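You operate a simulated robot arm through the tools that you are given. There is no shell and no other tool. Be economical: measure what you need, move in short steps, check, and stop when the job is done.

Carry out the task below with a simulated robot arm. There is one attempt and no reset: what you move stays moved.

## Task
Take the thick black ring and leave it on the grey pad. Take the green bracket on the top of the tool bench under the pegs and put it away on the steel bench top behind the trays. Fetch the white bin and set it on the free end of the feed bench. Take the blue square block and put it in the inside of the oil bin. Any order will do. Set down upright: green bracket.

The check looks at the end state, three seconds after you hand in, the way a careful person would. Anything else that was tipped, shoved, dropped, spilled or broken makes it a failure.

## Robot
A 5-joint arm with a two-finger parallel gripper on a trunk, on a base that drives. Base frame: it is fixed to the floor where the robot stands at the start and does not move with it; the origin is under the middle of the robot, x ahead of it, y to its left, z up; the surface under the hand at the start is at about z = 840. Units: mm, degrees, N and s.
It reaches about 1134 mm from its shoulder. Its first joint turns from -149.0 to 149.0 degrees. Places, roughly: blue square block (6x6x3 cm) [400, 200, 900]; free end of the feed bench (22x40 cm) [760, -7540, 860]; green bracket (7x4x6 cm) [600, 2100, 900]; grey pad (12x6x3 cm) [800, 1500, 900]; inside of the oil bin (28x18 cm) [700, -4200, 860]; steel bench top behind the trays [-3000, 2300, 800]; thick black ring (3x3x3 cm) [500, 200, 900]; white bin [-2500, -5250, 750]. Payload 1.57 kg.
The tool frame sits at the grasp point between the pads (the TCP): z along the fingers, y along the line on which they close. The tips reach 30 mm beyond it. Largest opening 110 mm; finger width 24, thickness 12; the body of the gripper, 48 by 112 mm, starts 78 mm behind the TCP.
Orientation is that of the tool frame in the base frame, as a unit quaternion [x, y, z, w]. With the fingers straight down and closing along the base's y, the tool's x points along the base's -x, its y along +y and its z along -z.

## Interface
- The arm moves only by the tool apply_moves. Its argument "plan" is a list of rows, each a list of 7 numbers: the turn, a rotation vector about the base's x, y, z in degrees, then the shift along the base's x, y, z in mm, then the opening, from 0 (shut) to 1 (fully open). In form: [[ax, ay, az, dx, dy, dz, jaw], ...]. A call has 1 to 12 rows; each row is the pose to reach, as a shift and turn from the pose commanded when the call began. A row lasts 0.2 s, in which the tool goes at most 50 mm and 8.6 degrees; a call with a longer step from one row to the next is refused whole, and so is a gripper value outside its range. A pose out of reach is approached as far as the arm can. The call stops where the force on the tool passes 40 N (or 10 N more than at its start, if that is more) or the arm is blocked; 0.2 s more then pass. The fingers move at their own pace (about 72 mm/s each) and stop on an object; they squeeze with about 32 N. The grip force told is the motor's: it shows also when the fingers shut on nothing. Time passes only in rows, and 0.2 s behind the last, so rows that repeat a pose let the fingers close. The reply holds the time, the measured pose of the TCP, the force on the tool along the base axes, the opening and the grip force, in the units named above and with some noise, with the torque about the TCP (base axes, N m) and any sound that the robot's microphone picked up.
- Cameras (640 x 400 px; columns grow to the right, rows downward): "scene" is now at [24.5, 172.6, 1795.7]; the picture's right is [0.09, -1.00, 0.00], its down [-0.83, -0.07, -0.55] and it looks along [0.55, 0.05, -0.84] (base axes); focal length 283 px, centre (320, 200). "wrist" rides on the gripper at [70, 16, -141] in the tool frame; the picture's right is [-0.23, 0.97, 0.00], its down [-0.85, -0.20, -0.48] and it looks along [-0.47, -0.11, 0.88] (tool axes); focal length 222 px, centre (320, 200). There is no depth. A picture from a camera that has moved, and an enlarged one, comes with that camera's place and axes in the base frame and with its lens. The place of the scene camera against the robot may be out by one fixed shift of up to 12 mm in any direction.
- camera(camera): a new picture of that camera. No time passes.
- move_column(by): slides the trunk up (or, below 0, down) by that many mm; the arm and the scene camera ride with it, the base frame stays. It gives what a move gives, with no picture.
- roll_base(legs): drives the robot by 1 to 6 legs, each [ahead, turn to the left] in mm and degrees, along the robot's own axes; the way and the turn of a leg run together, so that a leg with both is an arc; at most 1500 mm and 180 degrees a leg. The arm and the cameras ride along, it lands a little off, and it stops where it bumps. It gives what a move gives.
- aim_head(pan, tilt): turns the head with the scene camera to pan (to the left, within 155 degrees either way) and tilt (down, from -29 to 69), counted from straight ahead of the robot. It gives what a move gives.
- zoom(camera, box): a new picture of the part [left, top, right, bottom] of that camera's present view, enlarged. No time passes.
- finish_job(): hands the job in; it is judged then, once.

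Go step by step. Nothing tells you exact positions but the pictures and the camera data: compare them with the known pose of the tool, close in by small moves and look again before you grip or let go. The budget is 165 turns and 112 pictures, counting those below and the enlarged ones. Unless the task says otherwise, let go and move clear before handing in, and close with one line.

The tools are called after "Emit:" as name(argument=value, ...) on one line, values as JSON. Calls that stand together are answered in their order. apply_moves: Moves the arm, as the interface text tells. Its arguments: {"type":"object","properties":{"plan":{"type":"array","items":{"type":"array","items":{"type":"number"}}}},"required":["plan"]} The other tools are called the same way: move_column (by) slides the trunk up or down; roll_base (legs) drives the base; aim_head (pan, tilt) turns the head that bears the scene camera; camera (camera) takes a picture; zoom (camera, box) takes an enlarged picture of a part of a camera's view; finish_job () hands the job in.

At the start:

```text
time_s: 0.0
eef_pos: [486.4, 338.6, 1094.6]
tcp_rot: [0.0, 1.0, -0.001, 0.0]
force: [-0.3, 0.0, -0.6]
moment: [-0.02, -0.02, -0.04]
opening: 110.0
finger_force: 0.0
trunk travel left (down, up): [-826.0, 144.0]
robot x, y, heading: [3.5, 5.9, -0.3]
head pan, tilt: [5.0, 56.8]
```

scene: 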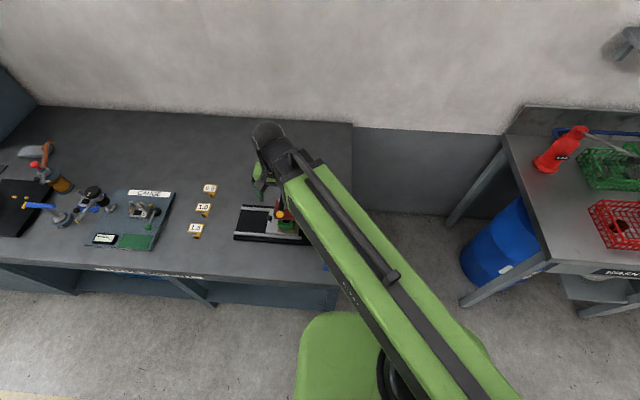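
wrist: 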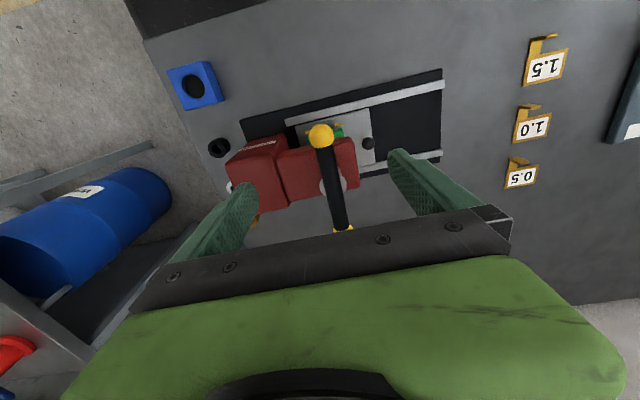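

The block (blue with a hole) shows at about (385,174) and the ring at about (477,167), both on the bench to the right of the tool. I'll take closer looks first.

Emit:
zoom(camera="wrist", box=[140, 30, 380, 180])

Emit:
aim_head(pan=60, tilt=35)

Emit:
camera(camera="scene")

```text
2.67 times, centred on (260, 105) of wrist
camera zoom: at [416.4, 355.2, 1235.2], right [0.23, 0.97, 0.0], down [0.86, -0.2, 0.48], along [0.47, -0.11, -0.88], focal length 592 px, centre (480, 453)
```

zoom: 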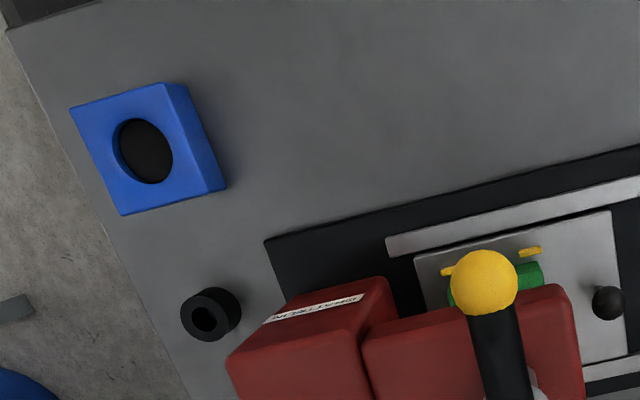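

```text
time_s: 1.2
eef_pos: [485.5, 338.3, 1095.1]
tcp_rot: [0.0, 1.0, 0.0, 0.0]
force: [0.2, 0.6, -0.4]
moment: [-0.02, -0.01, 0.02]
opening: 109.9
finger_force: 0.1
trunk travel left (down, up): [-826.0, 144.0]
robot x, y, heading: [1.6, 0.7, -0.2]
head pan, tilt: [60.0, 35.0]
```

```text
108 pictures are left
camera scene: at [-1.3, 242.7, 1826.2], right [0.87, -0.5, 0.0], down [-0.29, -0.5, -0.82], along [0.41, 0.71, -0.57], focal length 283 px, centre (320, 200)
```

scene: 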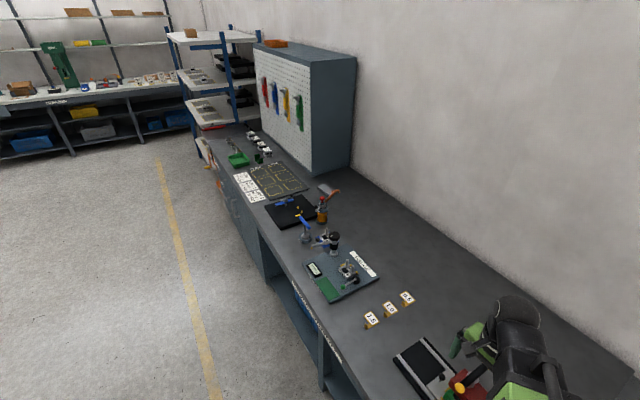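

The long bench runs to the left toward a pegboard. I'll enlarge the area around the pad and the bracket.

Emit:
zoom(camera="scene", box=[210, 110, 370, 210])

Emit:
zoom(camera="scene", box=[260, 170, 420, 310])

```text
4.00 times, centred on (290, 160) of scene
camera zoom: at [-1.3, 242.7, 1826.2], right [0.87, -0.5, 0.0], down [-0.29, -0.5, -0.82], along [0.41, 0.71, -0.57], focal length 1133 px, centre (440, 360)
```

zoom: 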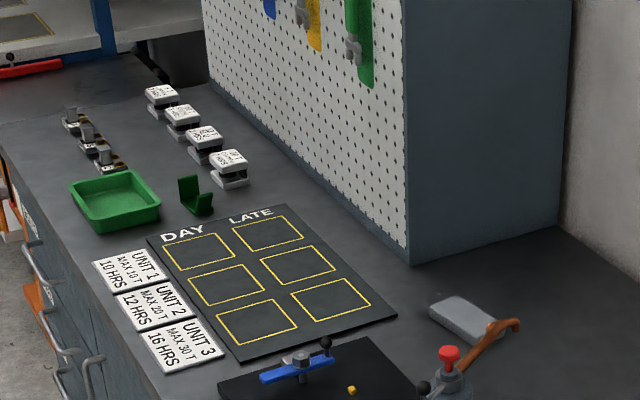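

```text
2.86 times, centred on (340, 240) of scene
camera zoom: at [-1.3, 242.7, 1826.2], right [0.87, -0.5, 0.0], down [-0.29, -0.5, -0.82], along [0.41, 0.71, -0.57], focal length 809 px, centre (263, 86)
```

zoom: 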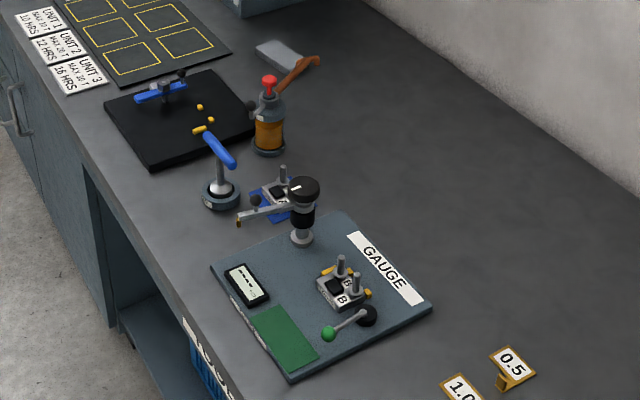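

The bracket is at about (552,2112) and the grey pad at about (775,1509). I'll begin with the ring: move above it and turn the fingers so that they close along x.

Emit:
apply_moves(plan=[[0, 0, 8.5, -10, -20, 0, 0.6], [0, 0, 17, -20, -50, 0, 0.6], [0, 0, 25.5, -20, -80, 0, 0.6], [0, 0, 34, -20, -110, 0, 0.6], [0, 0, 42.5, -20, -140, 0, 0.6], [0, 0, 51, -15, -160, 0, 0.6], [0, 0, 59.5, -10, -171, 0, 0.6], [0, 0, 68, -9, -171, 0, 0.6], [0, 0, 76.5, -9, -171, 0, 0.6], [0, 0, 85, -9, -171, 0, 0.6], [0, 0, 90, -9, -171, 0, 0.6]])

Emit:
camera(camera="wrist")

```text
time_s: 3.6
eef_pos: [538.7, 189.6, 1093.1]
tcp_rot: [0.708, -0.706, -0.001, 0.001]
force: [0.4, -0.3, -0.3]
moment: [0.03, 0.04, -0.01]
opening: 65.8
finger_force: 0.1
out of reach, approached as far as the arm can: row 2, 3, 4, 5, 6, 7, 8, 9, 10, 11
trunk travel left (down, up): [-826.0, 144.0]
robot x, y, heading: [-2.5, 4.3, -0.1]
head pan, tilt: [60.0, 35.0]
```

```text
105 pictures are left
camera wrist: at [524.1, 120.7, 1235.4], right [-0.97, 0.22, 0.0], down [0.2, 0.86, 0.48], along [0.11, 0.47, -0.88], focal length 222 px, centre (320, 200)
```

wrist: 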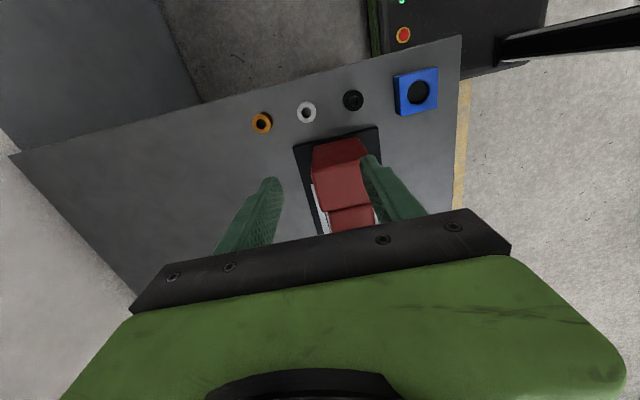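

Close in is out of reach, so the robot must stand further back. Ring at about (483,160), block at about (391,169). Backing up 250 mm.

Emit:
roll_base(legs=[[-280, 0]])

```text
time_s: 5.6
eef_pos: [252.1, 188.6, 1094.8]
tcp_rot: [0.707, -0.707, -0.001, 0.001]
force: [-0.3, -0.6, 0.4]
moment: [0.0, -0.02, -0.01]
opening: 66.0
finger_force: 0.1
trunk travel left (down, up): [-826.0, 144.0]
robot x, y, heading: [-286.4, 2.0, 0.2]
head pan, tilt: [60.0, 35.0]
```

Emit:
apply_moves(plan=[[0, 0, 0, 45, -6, 0, 0.6], [0, 0, 0, 90, -12, 0, 0.6], [0, 0, 0, 135, -18, 0, 0.6], [0, 0, 0, 180, -24, 0, 0.6], [0, 0, 0, 225, -28, 0, 0.6], [0, 0, 0, 231, -28, -30, 0.6], [0, 0, 0, 231, -28, -75, 0.6]])

Emit:
camera(camera="wrist")

```text
time_s: 7.2
eef_pos: [485.4, 161.7, 1093.4]
tcp_rot: [0.708, -0.707, 0.0, 0.001]
force: [-0.1, 0.0, 0.0]
moment: [-0.02, 0.0, 0.01]
opening: 65.9
finger_force: 0.0
out of reach, approached as far as the arm can: row 6, 7
trunk travel left (down, up): [-826.0, 144.0]
robot x, y, heading: [-288.0, 1.8, 0.2]
head pan, tilt: [60.0, 35.0]
```

```text
104 pictures are left
camera wrist: at [469.2, 92.7, 1235.3], right [-0.97, 0.23, 0.0], down [0.2, 0.86, 0.48], along [0.11, 0.47, -0.88], focal length 222 px, centre (320, 200)
```

wrist: 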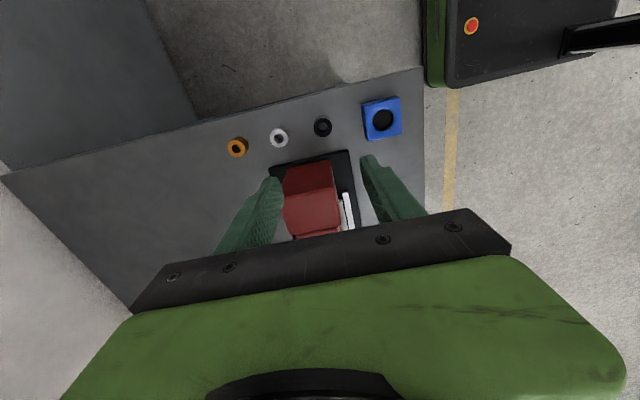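

Ring at about (480,160), clear of the vise. I'll lower with the trunk and look again.

Emit:
move_column(by=-150)

Emit:
camera(camera="wrist")

```text
time_s: 9.0
eef_pos: [484.7, 161.7, 943.6]
tcp_rot: [0.707, -0.707, 0.001, 0.001]
force: [0.3, -0.5, 1.1]
moment: [-0.01, -0.01, 0.0]
opening: 65.8
finger_force: 0.0
trunk travel left (down, up): [-676.0, 294.0]
robot x, y, heading: [-285.3, 2.1, 0.3]
head pan, tilt: [60.0, 35.0]
```

```text
103 pictures are left
camera wrist: at [468.9, 92.8, 1085.4], right [-0.97, 0.23, 0.0], down [0.2, 0.86, 0.48], along [0.11, 0.47, -0.88], focal length 222 px, centre (320, 200)
```

wrist: 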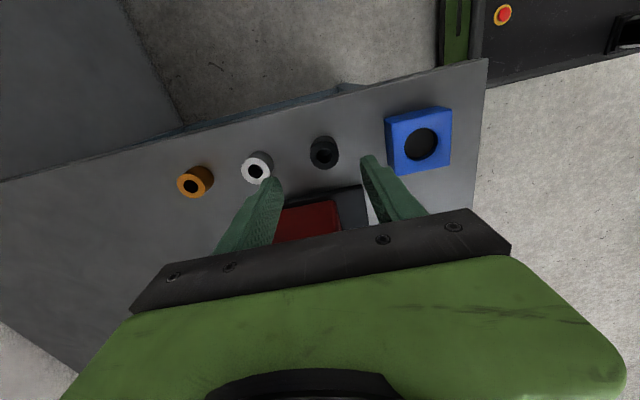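

Emit:
apply_moves(plan=[[0, 0, 0, -5, -6, 0, 0.5], [0, 0, 0, -5, -6, 0, 0.5]])

Emit:
move_column(by=-45)

Emit:
camera(camera="wrist")

```text
time_s: 9.6
eef_pos: [479.3, 155.2, 943.8]
tcp_rot: [0.708, -0.706, 0.0, 0.002]
force: [0.1, -0.4, -0.2]
moment: [0.01, 0.01, 0.0]
opening: 54.8
finger_force: 0.1
trunk travel left (down, up): [-676.0, 294.0]
robot x, y, heading: [-286.3, 4.5, -0.0]
head pan, tilt: [60.0, 35.0]
```

```text
time_s: 10.4
eef_pos: [479.0, 156.2, 898.5]
tcp_rot: [0.707, -0.707, 0.0, 0.001]
force: [0.4, 0.2, 0.3]
moment: [0.0, 0.0, 0.05]
opening: 55.3
finger_force: 0.3
trunk travel left (down, up): [-631.0, 339.0]
robot x, y, heading: [-286.3, 6.6, -0.1]
head pan, tilt: [60.0, 35.0]
```

```text
102 pictures are left
camera wrist: at [463.8, 86.6, 1040.4], right [-0.97, 0.23, 0.0], down [0.2, 0.86, 0.48], along [0.11, 0.47, -0.88], focal length 222 px, centre (320, 200)
```

wrist: 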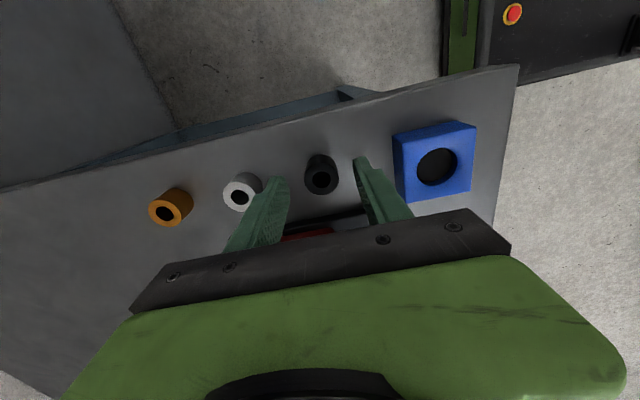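

Emit:
move_column(by=-23)

Emit:
apply_moves(plan=[[0, 0, 0, 0, 0, 0, 0.2], [0, 0, 0, 0, 0, 0, 0.15], [0, 0, 0, 0, 0, 0, 0.15], [0, 0, 0, 0, 0, 0, 0.15]])

Emit:
camera(camera="wrist")

```text
time_s: 11.1
eef_pos: [480.7, 155.3, 874.6]
tcp_rot: [0.707, -0.707, 0.0, 0.002]
force: [-0.5, -0.3, 1.0]
moment: [0.01, 0.0, 0.04]
opening: 55.1
finger_force: 0.0
trunk travel left (down, up): [-608.0, 362.0]
robot x, y, heading: [-284.4, 2.4, 0.1]
head pan, tilt: [60.0, 35.0]
```

```text
time_s: 12.1
eef_pos: [479.1, 154.8, 874.9]
tcp_rot: [0.708, -0.706, 0.001, 0.001]
force: [0.1, 0.2, 0.9]
moment: [0.0, -0.07, 0.01]
opening: 28.8
finger_force: 31.9
trunk travel left (down, up): [-608.0, 362.0]
robot x, y, heading: [-285.0, 3.4, -0.1]
head pan, tilt: [60.0, 35.0]
```

```text
101 pictures are left
camera wrist: at [463.8, 86.6, 1017.4], right [-0.97, 0.23, 0.0], down [0.2, 0.86, 0.48], along [0.11, 0.47, -0.88], focal length 222 px, centre (320, 200)
```

wrist: 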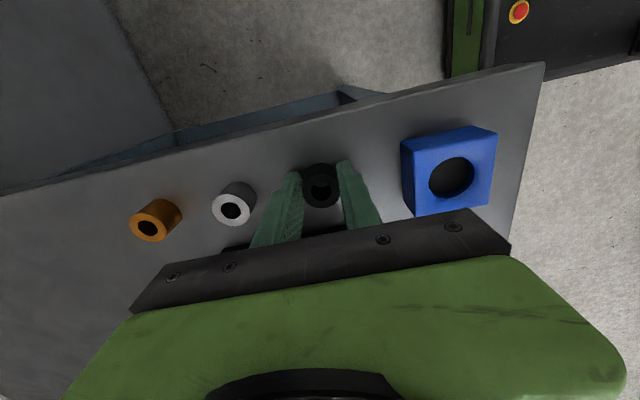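

The ring is gripped (28.8 mm). Lift with the trunk, then drive left along the bench.

Emit:
move_column(by=300)

Emit:
roll_base(legs=[[-60, 0], [0, 90], [1330, 0]])

Emit:
aim_head(pan=-60, tilt=40)

Emit:
camera(camera="scene")

```text
time_s: 15.1
eef_pos: [479.2, 155.6, 1175.6]
tcp_rot: [0.708, -0.706, 0.0, 0.001]
force: [-0.2, 0.5, 0.2]
moment: [-0.02, 0.0, 0.0]
opening: 16.6
finger_force: 0.1
trunk travel left (down, up): [-908.0, 62.0]
robot x, y, heading: [-288.3, 5.0, 0.0]
head pan, tilt: [60.0, 35.0]
```

```text
time_s: 26.2
eef_pos: [-494.1, 2106.9, 1175.9]
tcp_rot: [1.0, 0.002, 0.0, 0.0]
force: [-0.1, 0.8, -0.7]
moment: [0.01, 0.03, -0.01]
opening: 16.8
finger_force: 0.1
trunk travel left (down, up): [-908.0, 62.0]
robot x, y, heading: [-339.7, 1343.4, 90.4]
head pan, tilt: [60.0, 35.0]
```

```text
time_s: 28.2
eef_pos: [-496.6, 2106.7, 1175.4]
tcp_rot: [1.0, 0.002, 0.001, 0.001]
force: [0.1, 0.1, 0.5]
moment: [-0.01, 0.02, -0.03]
opening: 16.5
finger_force: 0.0
trunk travel left (down, up): [-908.0, 62.0]
robot x, y, heading: [-336.6, 1339.2, 90.3]
head pan, tilt: [-60.0, 40.0]
```

```text
100 pictures are left
camera scene: at [-436.7, 1331.2, 1900.7], right [0.51, -0.86, 0.0], down [-0.55, -0.33, -0.77], along [0.66, 0.39, -0.64], focal length 283 px, centre (320, 200)
```

scene: 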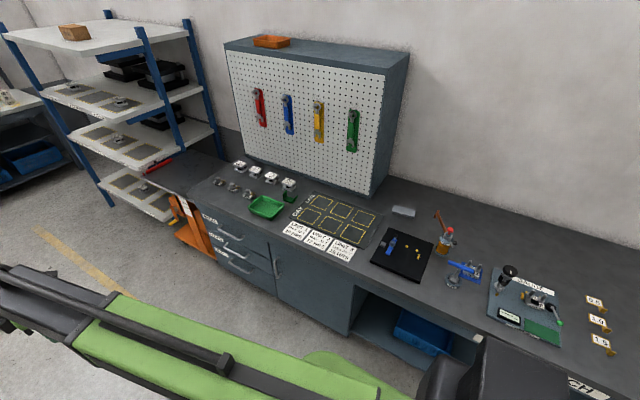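

The opening reads 16.6 mm, so the ring was probably lost on the lift. I'll check the wrist view.

Emit:
camera(camera="wrist")

Emit:
aim_head(pan=-130, tilt=35)

Emit:
camera(camera="scene")

```text
99 pictures are left
camera wrist: at [-424.9, 2091.8, 1317.4], right [-0.22, -0.97, 0.0], down [-0.86, 0.2, 0.48], along [-0.47, 0.1, -0.88], focal length 222 px, centre (320, 200)
```

wrist: 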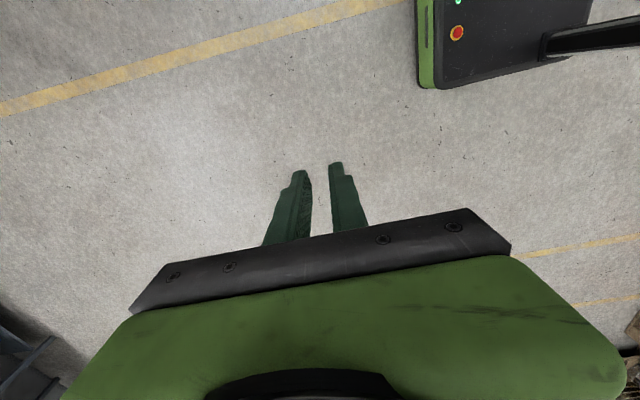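

```text
time_s: 29.6
eef_pos: [-495.0, 2108.0, 1176.4]
tcp_rot: [1.0, 0.002, 0.0, 0.0]
force: [-0.6, 1.2, 0.8]
moment: [0.02, 0.0, 0.02]
opening: 16.5
finger_force: 0.1
trunk travel left (down, up): [-908.0, 62.0]
robot x, y, heading: [-340.6, 1340.2, 90.6]
head pan, tilt: [-130.0, 35.0]
```

```text
98 pictures are left
camera scene: at [-442.0, 1232.0, 1908.2], right [-0.64, -0.77, 0.0], down [-0.44, 0.36, -0.82], along [0.63, -0.52, -0.57], focal length 283 px, centre (320, 200)
```

scene: 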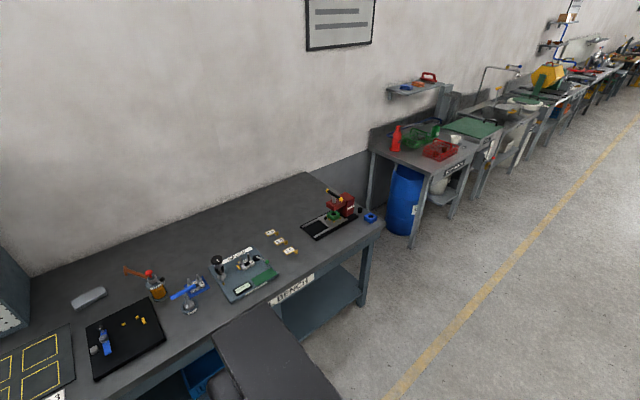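

Emit:
zoom(camera="scene", box=[290, 170, 400, 240])

Emit:
zoom(camera="scene", box=[50, 240, 210, 340])

```text
5.71 times, centred on (345, 205) of scene
camera zoom: at [-442.0, 1232.0, 1908.2], right [-0.64, -0.77, 0.0], down [-0.44, 0.36, -0.82], along [0.63, -0.52, -0.57], focal length 1618 px, centre (177, 171)
```

zoom: 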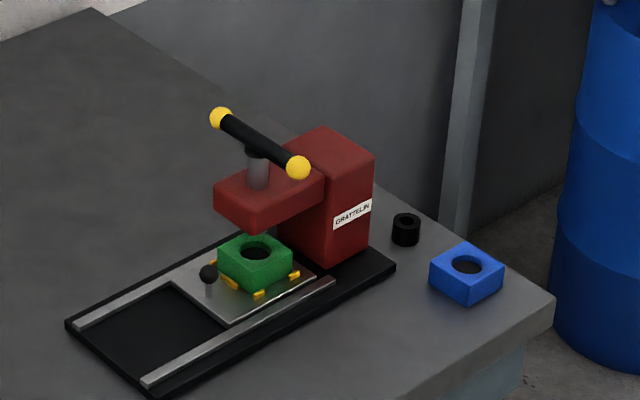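

```text
4.00 times, centred on (130, 290) of scene
camera zoom: at [-442.0, 1232.0, 1908.2], right [-0.64, -0.77, 0.0], down [-0.44, 0.36, -0.82], along [0.63, -0.52, -0.57], focal length 1133 px, centre (1080, -160)
```

zoom: 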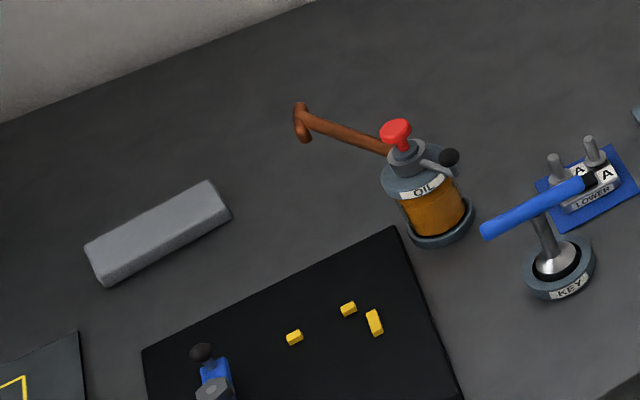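

The ring is still standing upright at its old place, so no harm done. Since I'm here, I'll do the bracket first: drive on to y≈2110 and turn to the bench.

Emit:
roll_base(legs=[[770, 0], [0, -90]])

Emit:
aim_head(pan=0, tilt=45)

Emit:
camera(camera="scene")

Emit:
camera(camera="wrist")

```text
time_s: 37.6
eef_pos: [419.2, 2259.4, 1175.3]
tcp_rot: [0.708, -0.706, 0.001, 0.002]
force: [0.4, 1.1, 0.1]
moment: [-0.09, -0.04, -0.01]
opening: 16.2
finger_force: 0.1
trunk travel left (down, up): [-908.0, 62.0]
robot x, y, heading: [-341.7, 2083.4, 0.8]
head pan, tilt: [-130.0, 35.0]
```

```text
time_s: 39.7
eef_pos: [419.9, 2257.6, 1174.3]
tcp_rot: [0.708, -0.707, -0.001, 0.001]
force: [-0.3, 0.4, -0.1]
moment: [0.0, -0.05, -0.05]
opening: 16.6
finger_force: 0.1
trunk travel left (down, up): [-908.0, 62.0]
robot x, y, heading: [-345.5, 2084.0, 0.8]
head pan, tilt: [0.0, 45.0]
```

```text
95 pictures are left
camera scene: at [-311.6, 2243.7, 1893.4], right [0.01, -1.0, 0.0], down [-0.71, -0.01, -0.71], along [0.71, 0.01, -0.71], focal length 283 px, centre (320, 200)
```

scene: 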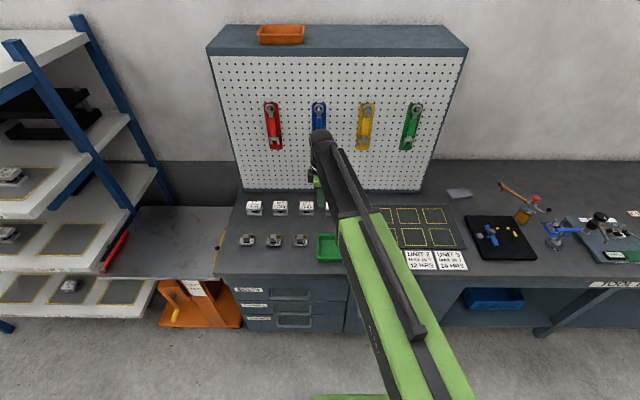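

```text
94 pictures are left
camera wrist: at [404.3, 2188.4, 1317.4], right [-0.97, 0.22, 0.0], down [0.2, 0.86, 0.48], along [0.11, 0.47, -0.88], focal length 222 px, centre (320, 200)
```

wrist: 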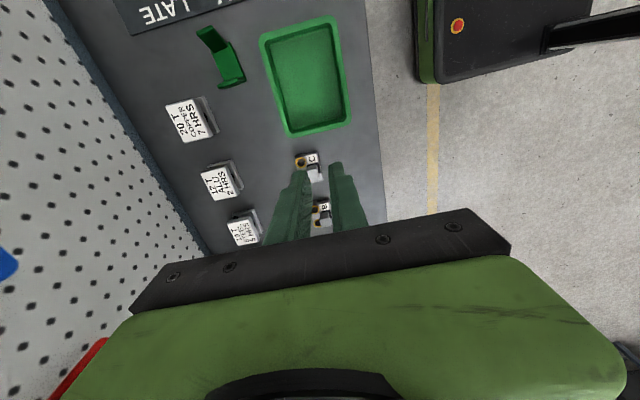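

Emit:
apply_moves(plan=[[0, 0, -8.5, 10, -14, 0, 0.5], [0, 0, -17, 20, -28, 0, 0.6], [0, 0, -25.5, 30, -42, 0, 0.7], [0, 0, -34, 40, -56, 0, 0.8], [0, 0, -42.5, 55, -70, 0, 0.8], [0, 0, -51, 70, -84, 0, 0.8], [0, 0, -59.5, 80, -98, 0, 0.8], [0, 0, -68, 100, -112, 0, 0.8], [0, 0, -76.5, 110, -126, 0, 0.8], [0, 0, -85, 120, -138, 0, 0.8], [0, 0, -90, 120, -138, 0, 0.8]])

Emit:
move_column(by=-120)

Emit:
camera(camera="wrist")

```text
time_s: 42.1
eef_pos: [539.9, 2120.8, 1175.8]
tcp_rot: [0.0, 1.0, 0.001, -0.001]
force: [-0.2, -0.8, 0.0]
moment: [-0.02, 0.01, -0.03]
opening: 88.0
finger_force: 0.0
trunk travel left (down, up): [-908.0, 62.0]
robot x, y, heading: [-348.0, 2081.1, 1.0]
head pan, tilt: [0.0, 45.0]
```

```text
time_s: 43.6
eef_pos: [539.9, 2119.5, 1056.6]
tcp_rot: [-0.001, 1.0, 0.001, 0.0]
force: [0.0, 0.8, -0.2]
moment: [-0.02, -0.01, 0.0]
opening: 88.1
finger_force: 0.1
trunk travel left (down, up): [-788.0, 182.0]
robot x, y, heading: [-347.2, 2079.9, 0.8]
head pan, tilt: [0.0, 45.0]
```

```text
93 pictures are left
camera wrist: at [470.7, 2136.1, 1197.4], right [0.23, 0.97, 0.0], down [0.86, -0.2, 0.48], along [0.47, -0.11, -0.88], focal length 222 px, centre (320, 200)
```

wrist: 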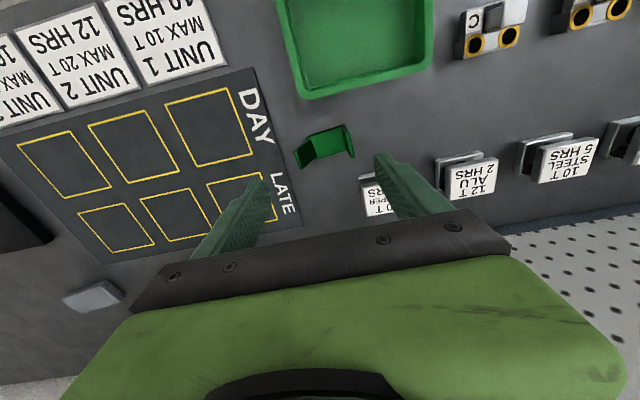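

Emit:
zoom(camera="wrist", box=[260, 90, 400, 180])

```text
4.44 times, centred on (330, 135) of wrist
camera zoom: at [470.7, 2136.1, 1197.4], right [0.23, 0.97, 0.0], down [0.86, -0.2, 0.48], along [0.47, -0.11, -0.88], focal length 987 px, centre (276, 489)
```

zoom: 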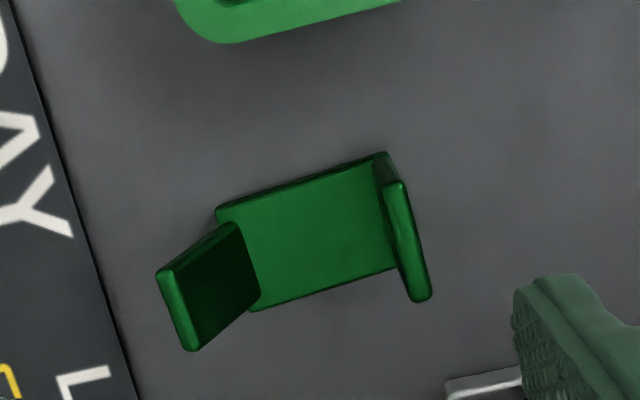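

The bracket is a U-channel with its length along y (turned about +5°), centre about (563,2124). I'll grip it across its two walls; move above it first.

Emit:
apply_moves(plan=[[0, 0, 5, 23, 4, 0, 1], [0, 0, 5, 23, 4, 0, 1]])

Emit:
move_column(by=-100)

Emit:
camera(camera="wrist")

```text
time_s: 44.2
eef_pos: [562.1, 2122.7, 1056.2]
tcp_rot: [-0.045, 0.999, 0.001, -0.001]
force: [-1.3, 0.0, -0.6]
moment: [-0.01, 0.01, 0.03]
opening: 110.0
finger_force: 0.0
trunk travel left (down, up): [-788.0, 182.0]
robot x, y, heading: [-346.4, 2084.2, 0.9]
head pan, tilt: [0.0, 45.0]
```

```text
time_s: 45.5
eef_pos: [563.5, 2122.9, 955.8]
tcp_rot: [-0.044, 0.999, 0.0, 0.0]
force: [-0.2, -0.2, -0.6]
moment: [-0.01, 0.0, 0.0]
opening: 110.1
finger_force: 0.1
trunk travel left (down, up): [-688.0, 282.0]
robot x, y, heading: [-346.3, 2077.1, 1.0]
head pan, tilt: [0.0, 45.0]
```

```text
91 pictures are left
camera wrist: at [492.6, 2133.7, 1097.4], right [0.14, 0.99, 0.0], down [0.87, -0.12, 0.48], along [0.47, -0.06, -0.88], focal length 222 px, centre (320, 200)
```

wrist: 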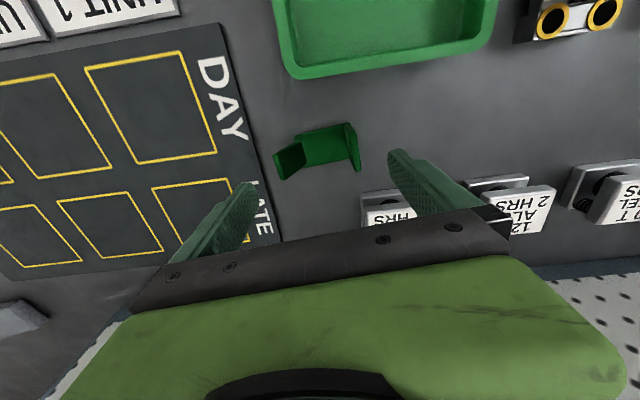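

Emit:
zoom(camera="wrist", box=[220, 100, 420, 220])

```text
3.20 times, centred on (320, 160) of wrist
camera zoom: at [492.6, 2133.7, 1097.4], right [0.14, 0.99, 0.0], down [0.87, -0.12, 0.48], along [0.47, -0.06, -0.88], focal length 711 px, centre (320, 328)
```

zoom: 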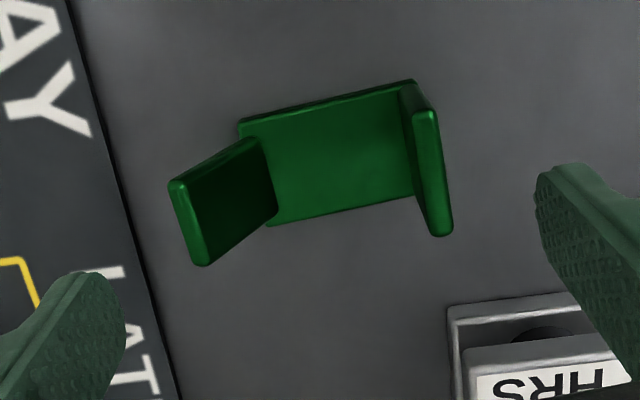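

Emit:
move_column(by=-80)

Emit:
apply_moves(plan=[[0, 0, 0, 0, 0, 0, 0.6], [0, 0, 0, 0, 0, 0, 0.3], [0, 0, 0, 0, 0, 0, 0.3], [0, 0, 0, 0, 0, 0, 0.3], [0, 0, 0, 0, 0, 0, 0.3]])

Emit:
zoom(camera="wrist", box=[180, 80, 460, 255])

```text
time_s: 46.7
eef_pos: [561.9, 2122.6, 875.2]
tcp_rot: [-0.045, 0.999, 0.0, 0.0]
force: [0.8, -0.3, 0.3]
moment: [0.0, 0.03, 0.0]
opening: 109.7
finger_force: 0.1
trunk travel left (down, up): [-608.0, 362.0]
robot x, y, heading: [-343.1, 2080.7, 0.9]
head pan, tilt: [0.0, 45.0]
```

```text
time_s: 47.9
eef_pos: [563.0, 2124.1, 875.6]
tcp_rot: [-0.045, 0.999, 0.0, 0.0]
force: [0.2, 3.0, 10.5]
moment: [-0.18, 0.04, -0.01]
opening: 63.6
finger_force: 31.9
trunk travel left (down, up): [-608.0, 362.0]
robot x, y, heading: [-346.5, 2079.4, 0.5]
head pan, tilt: [0.0, 45.0]
```

```text
2.29 times, centred on (320, 168) of wrist
camera zoom: at [491.8, 2134.0, 1018.2], right [0.14, 0.99, 0.0], down [0.87, -0.12, 0.48], along [0.47, -0.06, -0.88], focal length 508 px, centre (320, 274)
```

zoom: 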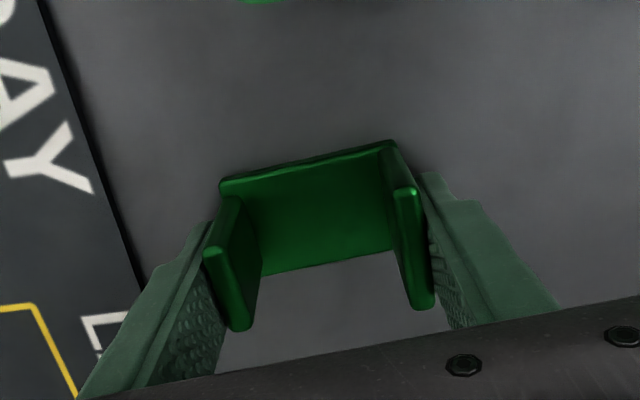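

The opening (63.6 mm) and a 10 N upward force suggest the bracket shifted in the grip. I'll lift slightly with firm closing and inspect it.

Emit:
apply_moves(plan=[[0, 0, 0, 0, 0, 0, 0], [0, 0, 0, 0, 0, 0, 0], [0, 0, 0, 0, 0, 10, 0]])

Emit:
move_column(by=40)

Emit:
zoom(camera="wrist", box=[180, 80, 460, 255])

Emit:
zoom(camera="scene", box=[240, 150, 400, 270])

```text
time_s: 48.7
eef_pos: [561.8, 2124.0, 876.0]
tcp_rot: [-0.045, 0.999, 0.001, 0.0]
force: [0.9, 2.8, 11.7]
moment: [-0.26, -0.01, 0.02]
opening: 63.6
finger_force: 32.1
out of reach, approached as far as the arm can: row 3
trunk travel left (down, up): [-608.0, 362.0]
robot x, y, heading: [-346.7, 2077.3, 1.0]
head pan, tilt: [0.0, 45.0]
```

```text
time_s: 49.5
eef_pos: [564.1, 2123.7, 915.4]
tcp_rot: [-0.044, 0.999, 0.0, -0.001]
force: [0.0, 0.1, -0.8]
moment: [0.0, 0.0, -0.01]
opening: 63.6
finger_force: 32.3
trunk travel left (down, up): [-648.0, 322.0]
robot x, y, heading: [-346.3, 2081.0, 0.9]
head pan, tilt: [0.0, 45.0]
```

```text
2.29 times, centred on (320, 168) of wrist
camera zoom: at [492.9, 2133.8, 1057.2], right [0.14, 0.99, 0.0], down [0.87, -0.12, 0.48], along [0.47, -0.06, -0.88], focal length 508 px, centre (320, 274)
```

zoom: 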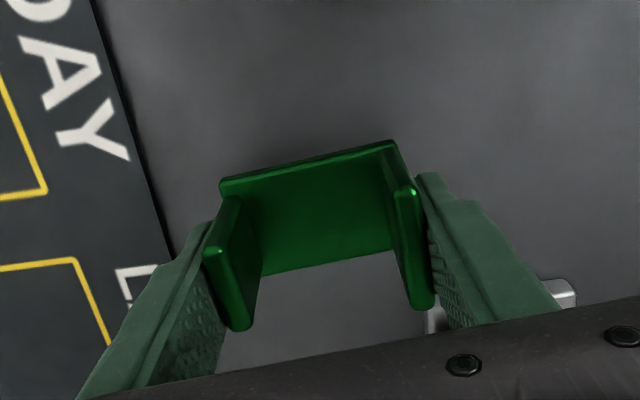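

```text
3.33 times, centred on (320, 210) of scene
camera zoom: at [-311.2, 2243.7, 1633.4], right [0.01, -1.0, 0.0], down [-0.71, -0.01, -0.71], along [0.71, 0.01, -0.71], focal length 944 px, centre (320, 167)
```

zoom: 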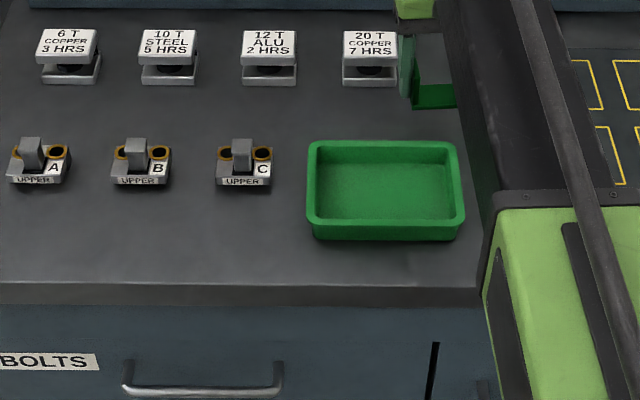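

The bracket is held firmly and level. Raise it, back off and turn toward the steel bench behind the robot.

Emit:
move_column(by=300)

Emit:
roll_base(legs=[[-300, 0], [0, 180]])

Emit:
aim_head(pan=0, tilt=25)

Emit:
camera(camera="scene")

```text
time_s: 52.5
eef_pos: [562.5, 2122.8, 1214.8]
tcp_rot: [-0.044, 0.999, 0.001, 0.0]
force: [-0.9, -0.3, -2.1]
moment: [0.01, -0.03, 0.02]
opening: 63.6
finger_force: 32.1
trunk travel left (down, up): [-948.0, 22.0]
robot x, y, heading: [-346.3, 2081.5, 0.4]
head pan, tilt: [0.0, 45.0]
```

```text
time_s: 61.9
eef_pos: [-1552.8, 2028.3, 1215.3]
tcp_rot: [0.999, 0.05, 0.0, 0.003]
force: [-0.2, 1.7, -1.2]
moment: [-0.05, 0.05, 0.01]
opening: 63.3
finger_force: 31.5
trunk travel left (down, up): [-948.0, 22.0]
robot x, y, heading: [-644.2, 2047.2, -179.2]
head pan, tilt: [0.0, 45.0]
```

```text
time_s: 62.7
eef_pos: [-1553.2, 2025.9, 1215.1]
tcp_rot: [0.999, 0.049, 0.001, 0.001]
force: [0.3, -0.4, -1.3]
moment: [0.01, -0.01, 0.01]
opening: 63.3
finger_force: 31.8
trunk travel left (down, up): [-948.0, 22.0]
robot x, y, heading: [-647.1, 2046.3, -179.3]
head pan, tilt: [0.0, 25.0]
```

```text
86 pictures are left
camera scene: at [-689.8, 1866.7, 1963.9], right [-0.01, 1.0, 0.0], down [0.42, 0.01, -0.91], along [-0.91, -0.01, -0.42], focal length 283 px, centre (320, 200)
```

scene: 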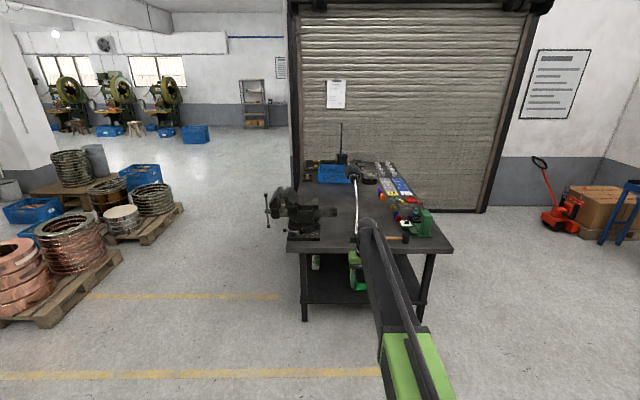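

Emit:
zoom(camera="scene", box=[260, 140, 470, 265])

```text
3.05 times, centred on (365, 202) of scene
camera zoom: at [-689.8, 1866.7, 1963.9], right [-0.01, 1.0, 0.0], down [0.42, 0.01, -0.91], along [-0.91, -0.01, -0.42], focal length 863 px, centre (183, 192)
```

zoom: 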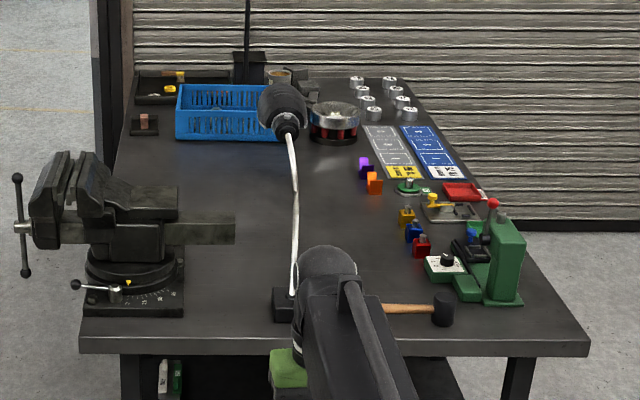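

The target bench has a lamp at about (-2540,2085) and small coloured blocks near y≈2510. The free area around (-3000,2300) lies between them. I'll approach from the front along y≈2350.

Emit:
roll_base(legs=[[0, -12.5], [1250, 0], [0, 11.5]])

Emit:
aim_head(pan=-10, tilt=50)

Emit:
camera(camera="scene")

Emit:
camera(camera="wrist")

```text
time_s: 70.6
eef_pos: [-2778.4, 2287.0, 1215.0]
tcp_rot: [0.999, 0.045, 0.001, 0.001]
force: [-0.2, 0.1, -0.7]
moment: [0.04, 0.0, -0.01]
opening: 63.1
finger_force: 32.3
trunk travel left (down, up): [-948.0, 22.0]
robot x, y, heading: [-1871.4, 2298.6, 179.7]
head pan, tilt: [0.0, 25.0]
```

```text
time_s: 71.5
eef_pos: [-2780.0, 2287.8, 1214.6]
tcp_rot: [0.999, 0.043, 0.0, 0.002]
force: [-0.2, -1.0, -0.8]
moment: [-0.01, 0.01, 0.0]
opening: 63.2
finger_force: 32.1
trunk travel left (down, up): [-948.0, 22.0]
robot x, y, heading: [-1872.0, 2298.2, 179.6]
head pan, tilt: [-10.0, 50.0]
```

```text
84 pictures are left
camera scene: at [-1902.8, 2133.3, 1926.6], right [0.18, 0.98, 0.0], down [0.75, -0.14, -0.64], along [-0.63, 0.12, -0.77], focal length 283 px, centre (320, 200)
```

scene: 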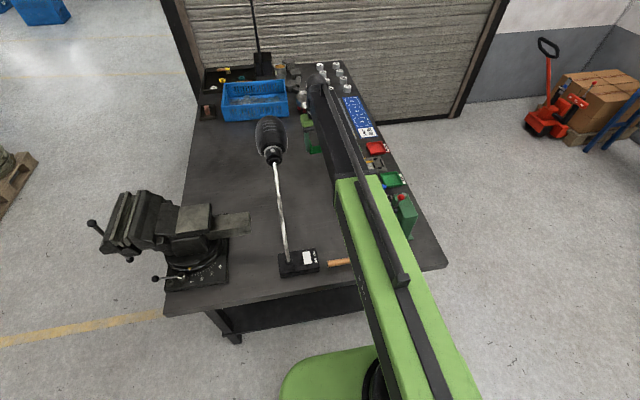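

```text
83 pictures are left
camera wrist: at [-2708.1, 2278.6, 1357.3], right [-0.14, -0.99, 0.0], down [-0.87, 0.12, 0.48], along [-0.47, 0.07, -0.88], focal length 222 px, centre (320, 200)
```

wrist: 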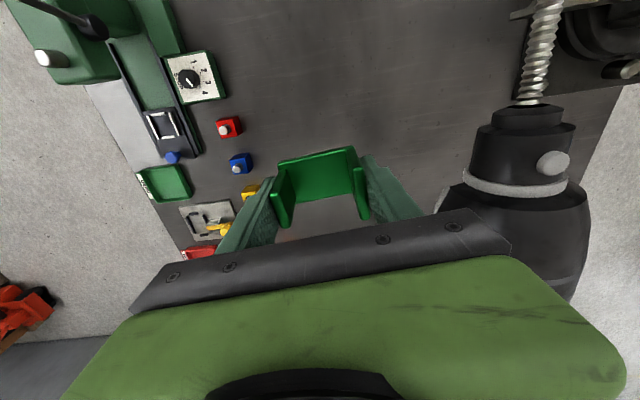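

The area around (-3000,2300) looks clear. I'll drive a bit closer, passing the lamp at safe distance.

Emit:
roll_base(legs=[[130, 0]])

Emit:
apply_moves(plan=[[0, 0, 0, -40, 4, 0, 0], [0, 0, 0, -80, 8, 0, 0]])

Emit:
move_column(by=-250)

Emit:
camera(camera="wrist")

Emit:
camera(camera="scene")

```text
time_s: 72.8
eef_pos: [-2912.6, 2289.2, 1212.8]
tcp_rot: [0.999, 0.044, 0.002, 0.001]
force: [-0.9, 0.2, -0.9]
moment: [0.0, -0.1, 0.02]
opening: 63.4
finger_force: 32.2
trunk travel left (down, up): [-948.0, 22.0]
robot x, y, heading: [-2000.9, 2300.2, 179.9]
head pan, tilt: [-10.0, 50.0]
```

```text
time_s: 73.3
eef_pos: [-2947.2, 2296.3, 1215.7]
tcp_rot: [0.999, 0.043, -0.001, 0.001]
force: [-0.3, -0.1, -0.4]
moment: [-0.06, 0.04, 0.01]
opening: 63.4
finger_force: 31.4
out of reach, approached as far as the arm can: row 2
trunk travel left (down, up): [-948.0, 22.0]
robot x, y, heading: [-2002.9, 2297.8, 179.6]
head pan, tilt: [-10.0, 50.0]
```

```text
time_s: 75.9
eef_pos: [-2948.0, 2295.3, 964.7]
tcp_rot: [0.999, 0.045, 0.0, 0.001]
force: [0.1, 0.1, -1.2]
moment: [0.02, -0.01, 0.01]
opening: 63.6
finger_force: 32.7
trunk travel left (down, up): [-698.0, 272.0]
robot x, y, heading: [-2004.7, 2296.5, 179.5]
head pan, tilt: [-10.0, 50.0]
```

```text
82 pictures are left
camera wrist: at [-2876.6, 2286.5, 1107.2], right [-0.14, -0.99, 0.0], down [-0.87, 0.12, 0.48], along [-0.47, 0.07, -0.88], focal length 222 px, centre (320, 200)
```

wrist: 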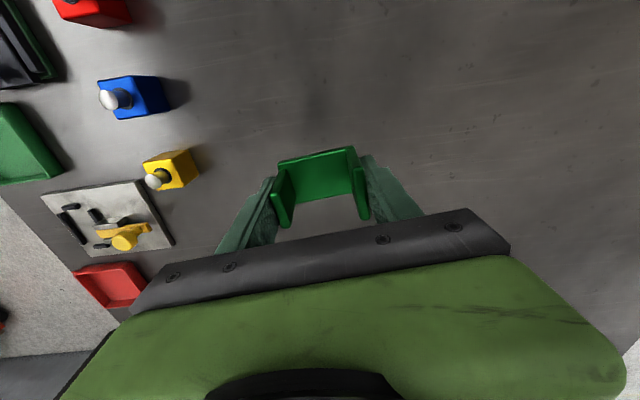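

```text
81 pictures are left
camera scene: at [-2033.9, 2134.2, 1676.5], right [0.18, 0.98, 0.0], down [0.75, -0.14, -0.64], along [-0.63, 0.12, -0.77], focal length 283 px, centre (320, 200)
```

scene: 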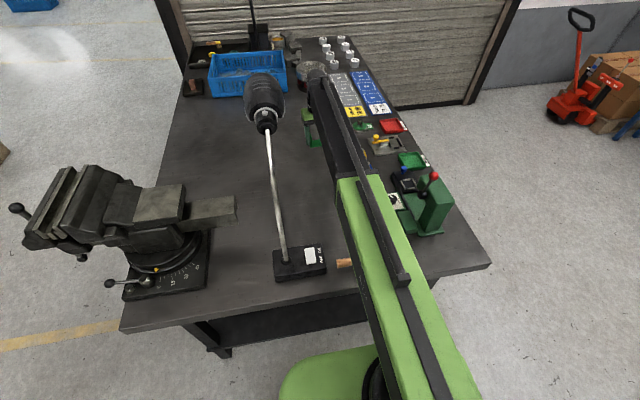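

Emit:
move_column(by=-105)

Emit:
apply_moves(plan=[[0, 0, 0, 0, 0, -8, 0], [0, 0, 0, 0, 0, -16, 0]])

Emit:
camera(camera="wrist")

```text
time_s: 77.3
eef_pos: [-2948.5, 2295.4, 859.4]
tcp_rot: [0.999, 0.044, 0.0, 0.001]
force: [0.2, -0.3, -0.1]
moment: [-0.01, 0.02, -0.04]
opening: 63.1
finger_force: 32.1
trunk travel left (down, up): [-593.0, 377.0]
robot x, y, heading: [-2000.4, 2302.0, 179.9]
head pan, tilt: [-10.0, 50.0]
```

```text
time_s: 77.9
eef_pos: [-2949.1, 2295.9, 860.3]
tcp_rot: [0.999, 0.045, 0.0, 0.001]
force: [0.0, -0.6, -0.6]
moment: [-0.01, 0.02, 0.0]
opening: 63.4
finger_force: 31.9
out of reach, approached as far as the arm can: row 1, 2
trunk travel left (down, up): [-593.0, 377.0]
robot x, y, heading: [-1999.5, 2298.9, 179.6]
head pan, tilt: [-10.0, 50.0]
```

```text
80 pictures are left
camera wrist: at [-2876.6, 2286.5, 1002.1], right [-0.14, -0.99, 0.0], down [-0.87, 0.12, 0.48], along [-0.47, 0.07, -0.88], focal length 222 px, centre (320, 200)
```

wrist: 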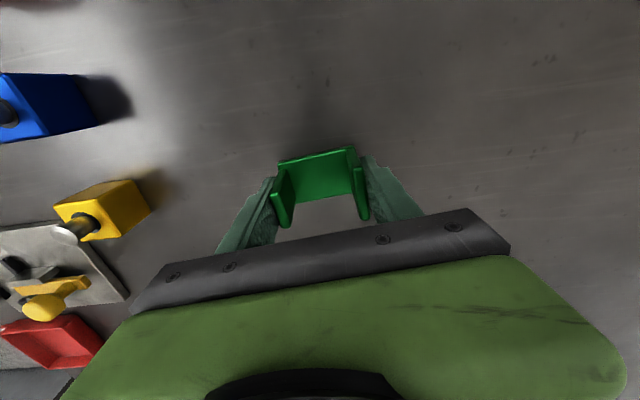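

Emit:
move_column(by=-14)

Emit:
move_column(by=-6)

Emit:
move_column(by=-5)

```text
time_s: 78.5
eef_pos: [-2948.0, 2295.9, 845.8]
tcp_rot: [0.999, 0.045, 0.0, 0.0]
force: [0.8, -0.5, -0.9]
moment: [-0.03, 0.0, -0.02]
opening: 63.3
finger_force: 32.3
trunk travel left (down, up): [-579.0, 391.0]
robot x, y, heading: [-2000.8, 2296.5, 179.7]
head pan, tilt: [-10.0, 50.0]
```

```text
time_s: 79.1
eef_pos: [-2948.7, 2294.7, 840.3]
tcp_rot: [0.999, 0.044, 0.0, 0.001]
force: [0.4, 0.1, -1.2]
moment: [-0.01, -0.01, -0.03]
opening: 63.3
finger_force: 32.2
trunk travel left (down, up): [-573.0, 397.0]
robot x, y, heading: [-1998.6, 2299.0, 179.8]
head pan, tilt: [-10.0, 50.0]
```

```text
time_s: 79.6
eef_pos: [-2947.9, 2296.2, 835.6]
tcp_rot: [0.999, 0.045, -0.001, 0.0]
force: [-2.5, -0.3, 11.8]
moment: [0.4, 0.02, 0.09]
opening: 63.6
finger_force: 31.9
trunk travel left (down, up): [-568.0, 402.0]
robot x, y, heading: [-2001.1, 2298.7, 179.6]
head pan, tilt: [-10.0, 50.0]
```

Contact felt at z≈836. Release now.

Emit:
apply_moves(plan=[[0, 0, 0, 0, 0, 0, 0.62], [0, 0, 0, 0, 0, 0, 0.75], [0, 0, 0, 0, 0, 0, 0.9], [0, 0, 0, 0, 0, 0, 0.9]])

Emit:
move_column(by=150)

Emit:
camera(camera="wrist")

```text
time_s: 80.6
eef_pos: [-2947.9, 2295.7, 835.4]
tcp_rot: [0.999, 0.045, 0.0, 0.001]
force: [0.1, -1.4, 0.4]
moment: [-0.01, -0.01, 0.02]
opening: 98.9
finger_force: 0.1
trunk travel left (down, up): [-568.0, 402.0]
robot x, y, heading: [-2004.9, 2298.9, 179.6]
head pan, tilt: [-10.0, 50.0]
```

```text
time_s: 82.4
eef_pos: [-2948.1, 2295.9, 985.8]
tcp_rot: [0.999, 0.045, 0.0, 0.0]
force: [0.3, -0.5, -0.1]
moment: [0.01, 0.01, 0.02]
opening: 99.2
finger_force: 0.1
trunk travel left (down, up): [-718.0, 252.0]
robot x, y, heading: [-2002.8, 2299.6, 179.6]
head pan, tilt: [-10.0, 50.0]
```

```text
79 pictures are left
camera wrist: at [-2876.6, 2286.5, 1127.1], right [-0.14, -0.99, 0.0], down [-0.87, 0.12, 0.48], along [-0.47, 0.07, -0.88], focal length 222 px, centre (320, 200)
```

wrist: 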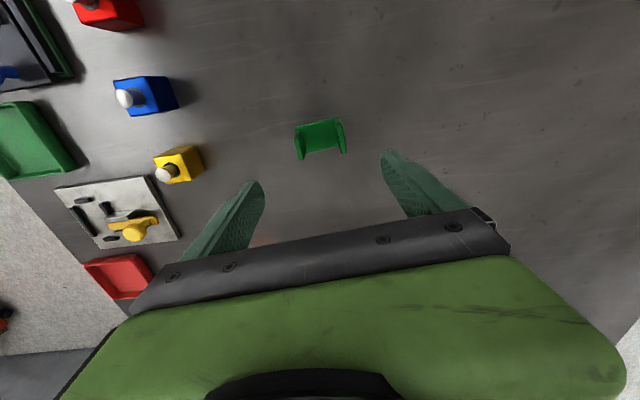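

Emit:
zoom(camera="wrist", box=[260, 100, 380, 175])

Emit:
zoom(camera="scene", box=[260, 70, 380, 145])

```text
5.33 times, centred on (320, 138) of wrist
camera zoom: at [-2876.6, 2286.5, 1127.1], right [-0.14, -0.99, 0.0], down [-0.87, 0.12, 0.48], along [-0.47, 0.07, -0.88], focal length 1185 px, centre (320, 533)
```

zoom: 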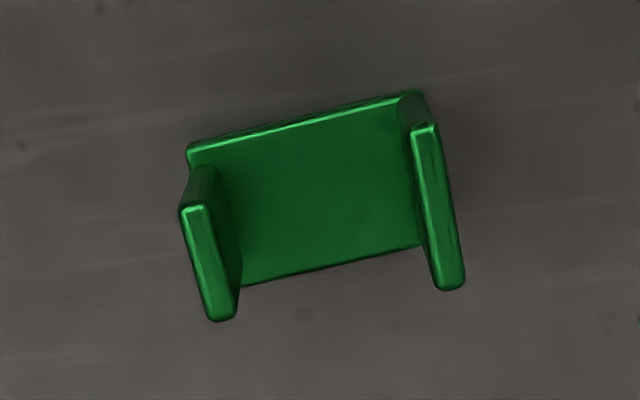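

```text
5.33 times, centred on (320, 108) of scene
camera zoom: at [-2033.9, 2134.2, 1696.5], right [0.18, 0.98, 0.0], down [0.75, -0.14, -0.64], along [-0.63, 0.12, -0.77], focal length 1511 px, centre (320, 693)
```

zoom: 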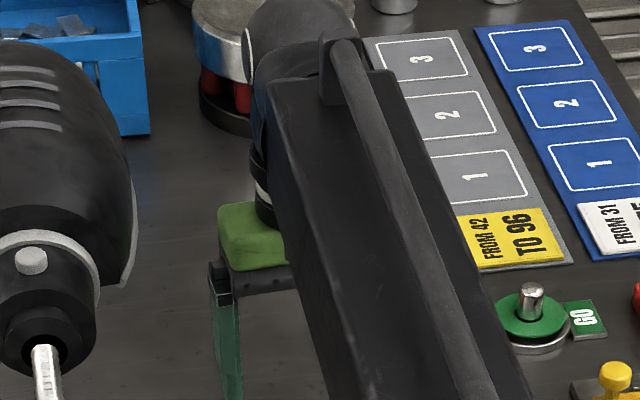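

I want a side view of the bracket to verify it stands properly. Retract the same way and look.

Emit:
move_column(by=230)

Emit:
roll_base(legs=[[-500, 0], [0, -50]])

Emit:
aim_head(pan=50, tilt=40)

Emit:
camera(camera="scene")

```text
time_s: 84.8
eef_pos: [-2948.6, 2295.3, 1214.3]
tcp_rot: [0.999, 0.044, 0.0, 0.001]
force: [-0.3, 0.1, -0.1]
moment: [0.01, 0.03, 0.04]
opening: 99.0
finger_force: 0.0
trunk travel left (down, up): [-948.0, 22.0]
robot x, y, heading: [-2002.1, 2301.5, 179.7]
head pan, tilt: [-10.0, 50.0]
```

```text
time_s: 90.0
eef_pos: [-2111.0, 3021.7, 1213.7]
tcp_rot: [0.923, -0.384, 0.001, 0.002]
force: [0.1, 0.6, 0.1]
moment: [-0.05, -0.06, 0.01]
opening: 98.8
finger_force: 0.1
trunk travel left (down, up): [-948.0, 22.0]
robot x, y, heading: [-1493.9, 2298.7, 129.9]
head pan, tilt: [-10.0, 50.0]
```

```text
time_s: 91.3
eef_pos: [-2109.7, 3018.3, 1215.2]
tcp_rot: [0.924, -0.383, -0.001, 0.001]
force: [-0.8, -0.2, -0.1]
moment: [0.01, 0.0, 0.01]
opening: 99.3
finger_force: 0.0
trunk travel left (down, up): [-948.0, 22.0]
robot x, y, heading: [-1492.5, 2303.3, 130.0]
head pan, tilt: [50.0, 40.0]
```

```text
76 pictures are left
camera scene: at [-1681.6, 2148.8, 1940.6], right [0.01, 1.0, 0.0], down [0.64, 0.0, -0.77], along [-0.77, 0.0, -0.64], focal length 283 px, centre (320, 200)
```

scene: 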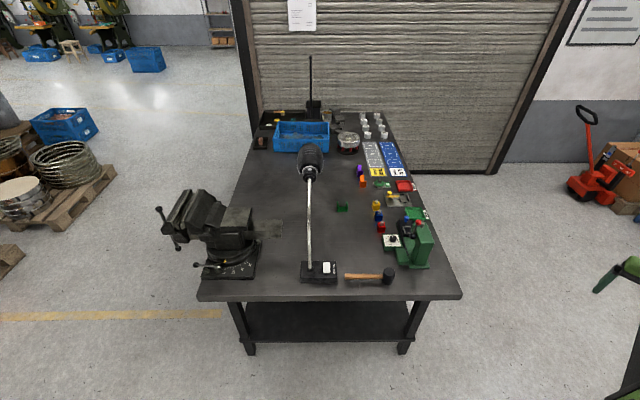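

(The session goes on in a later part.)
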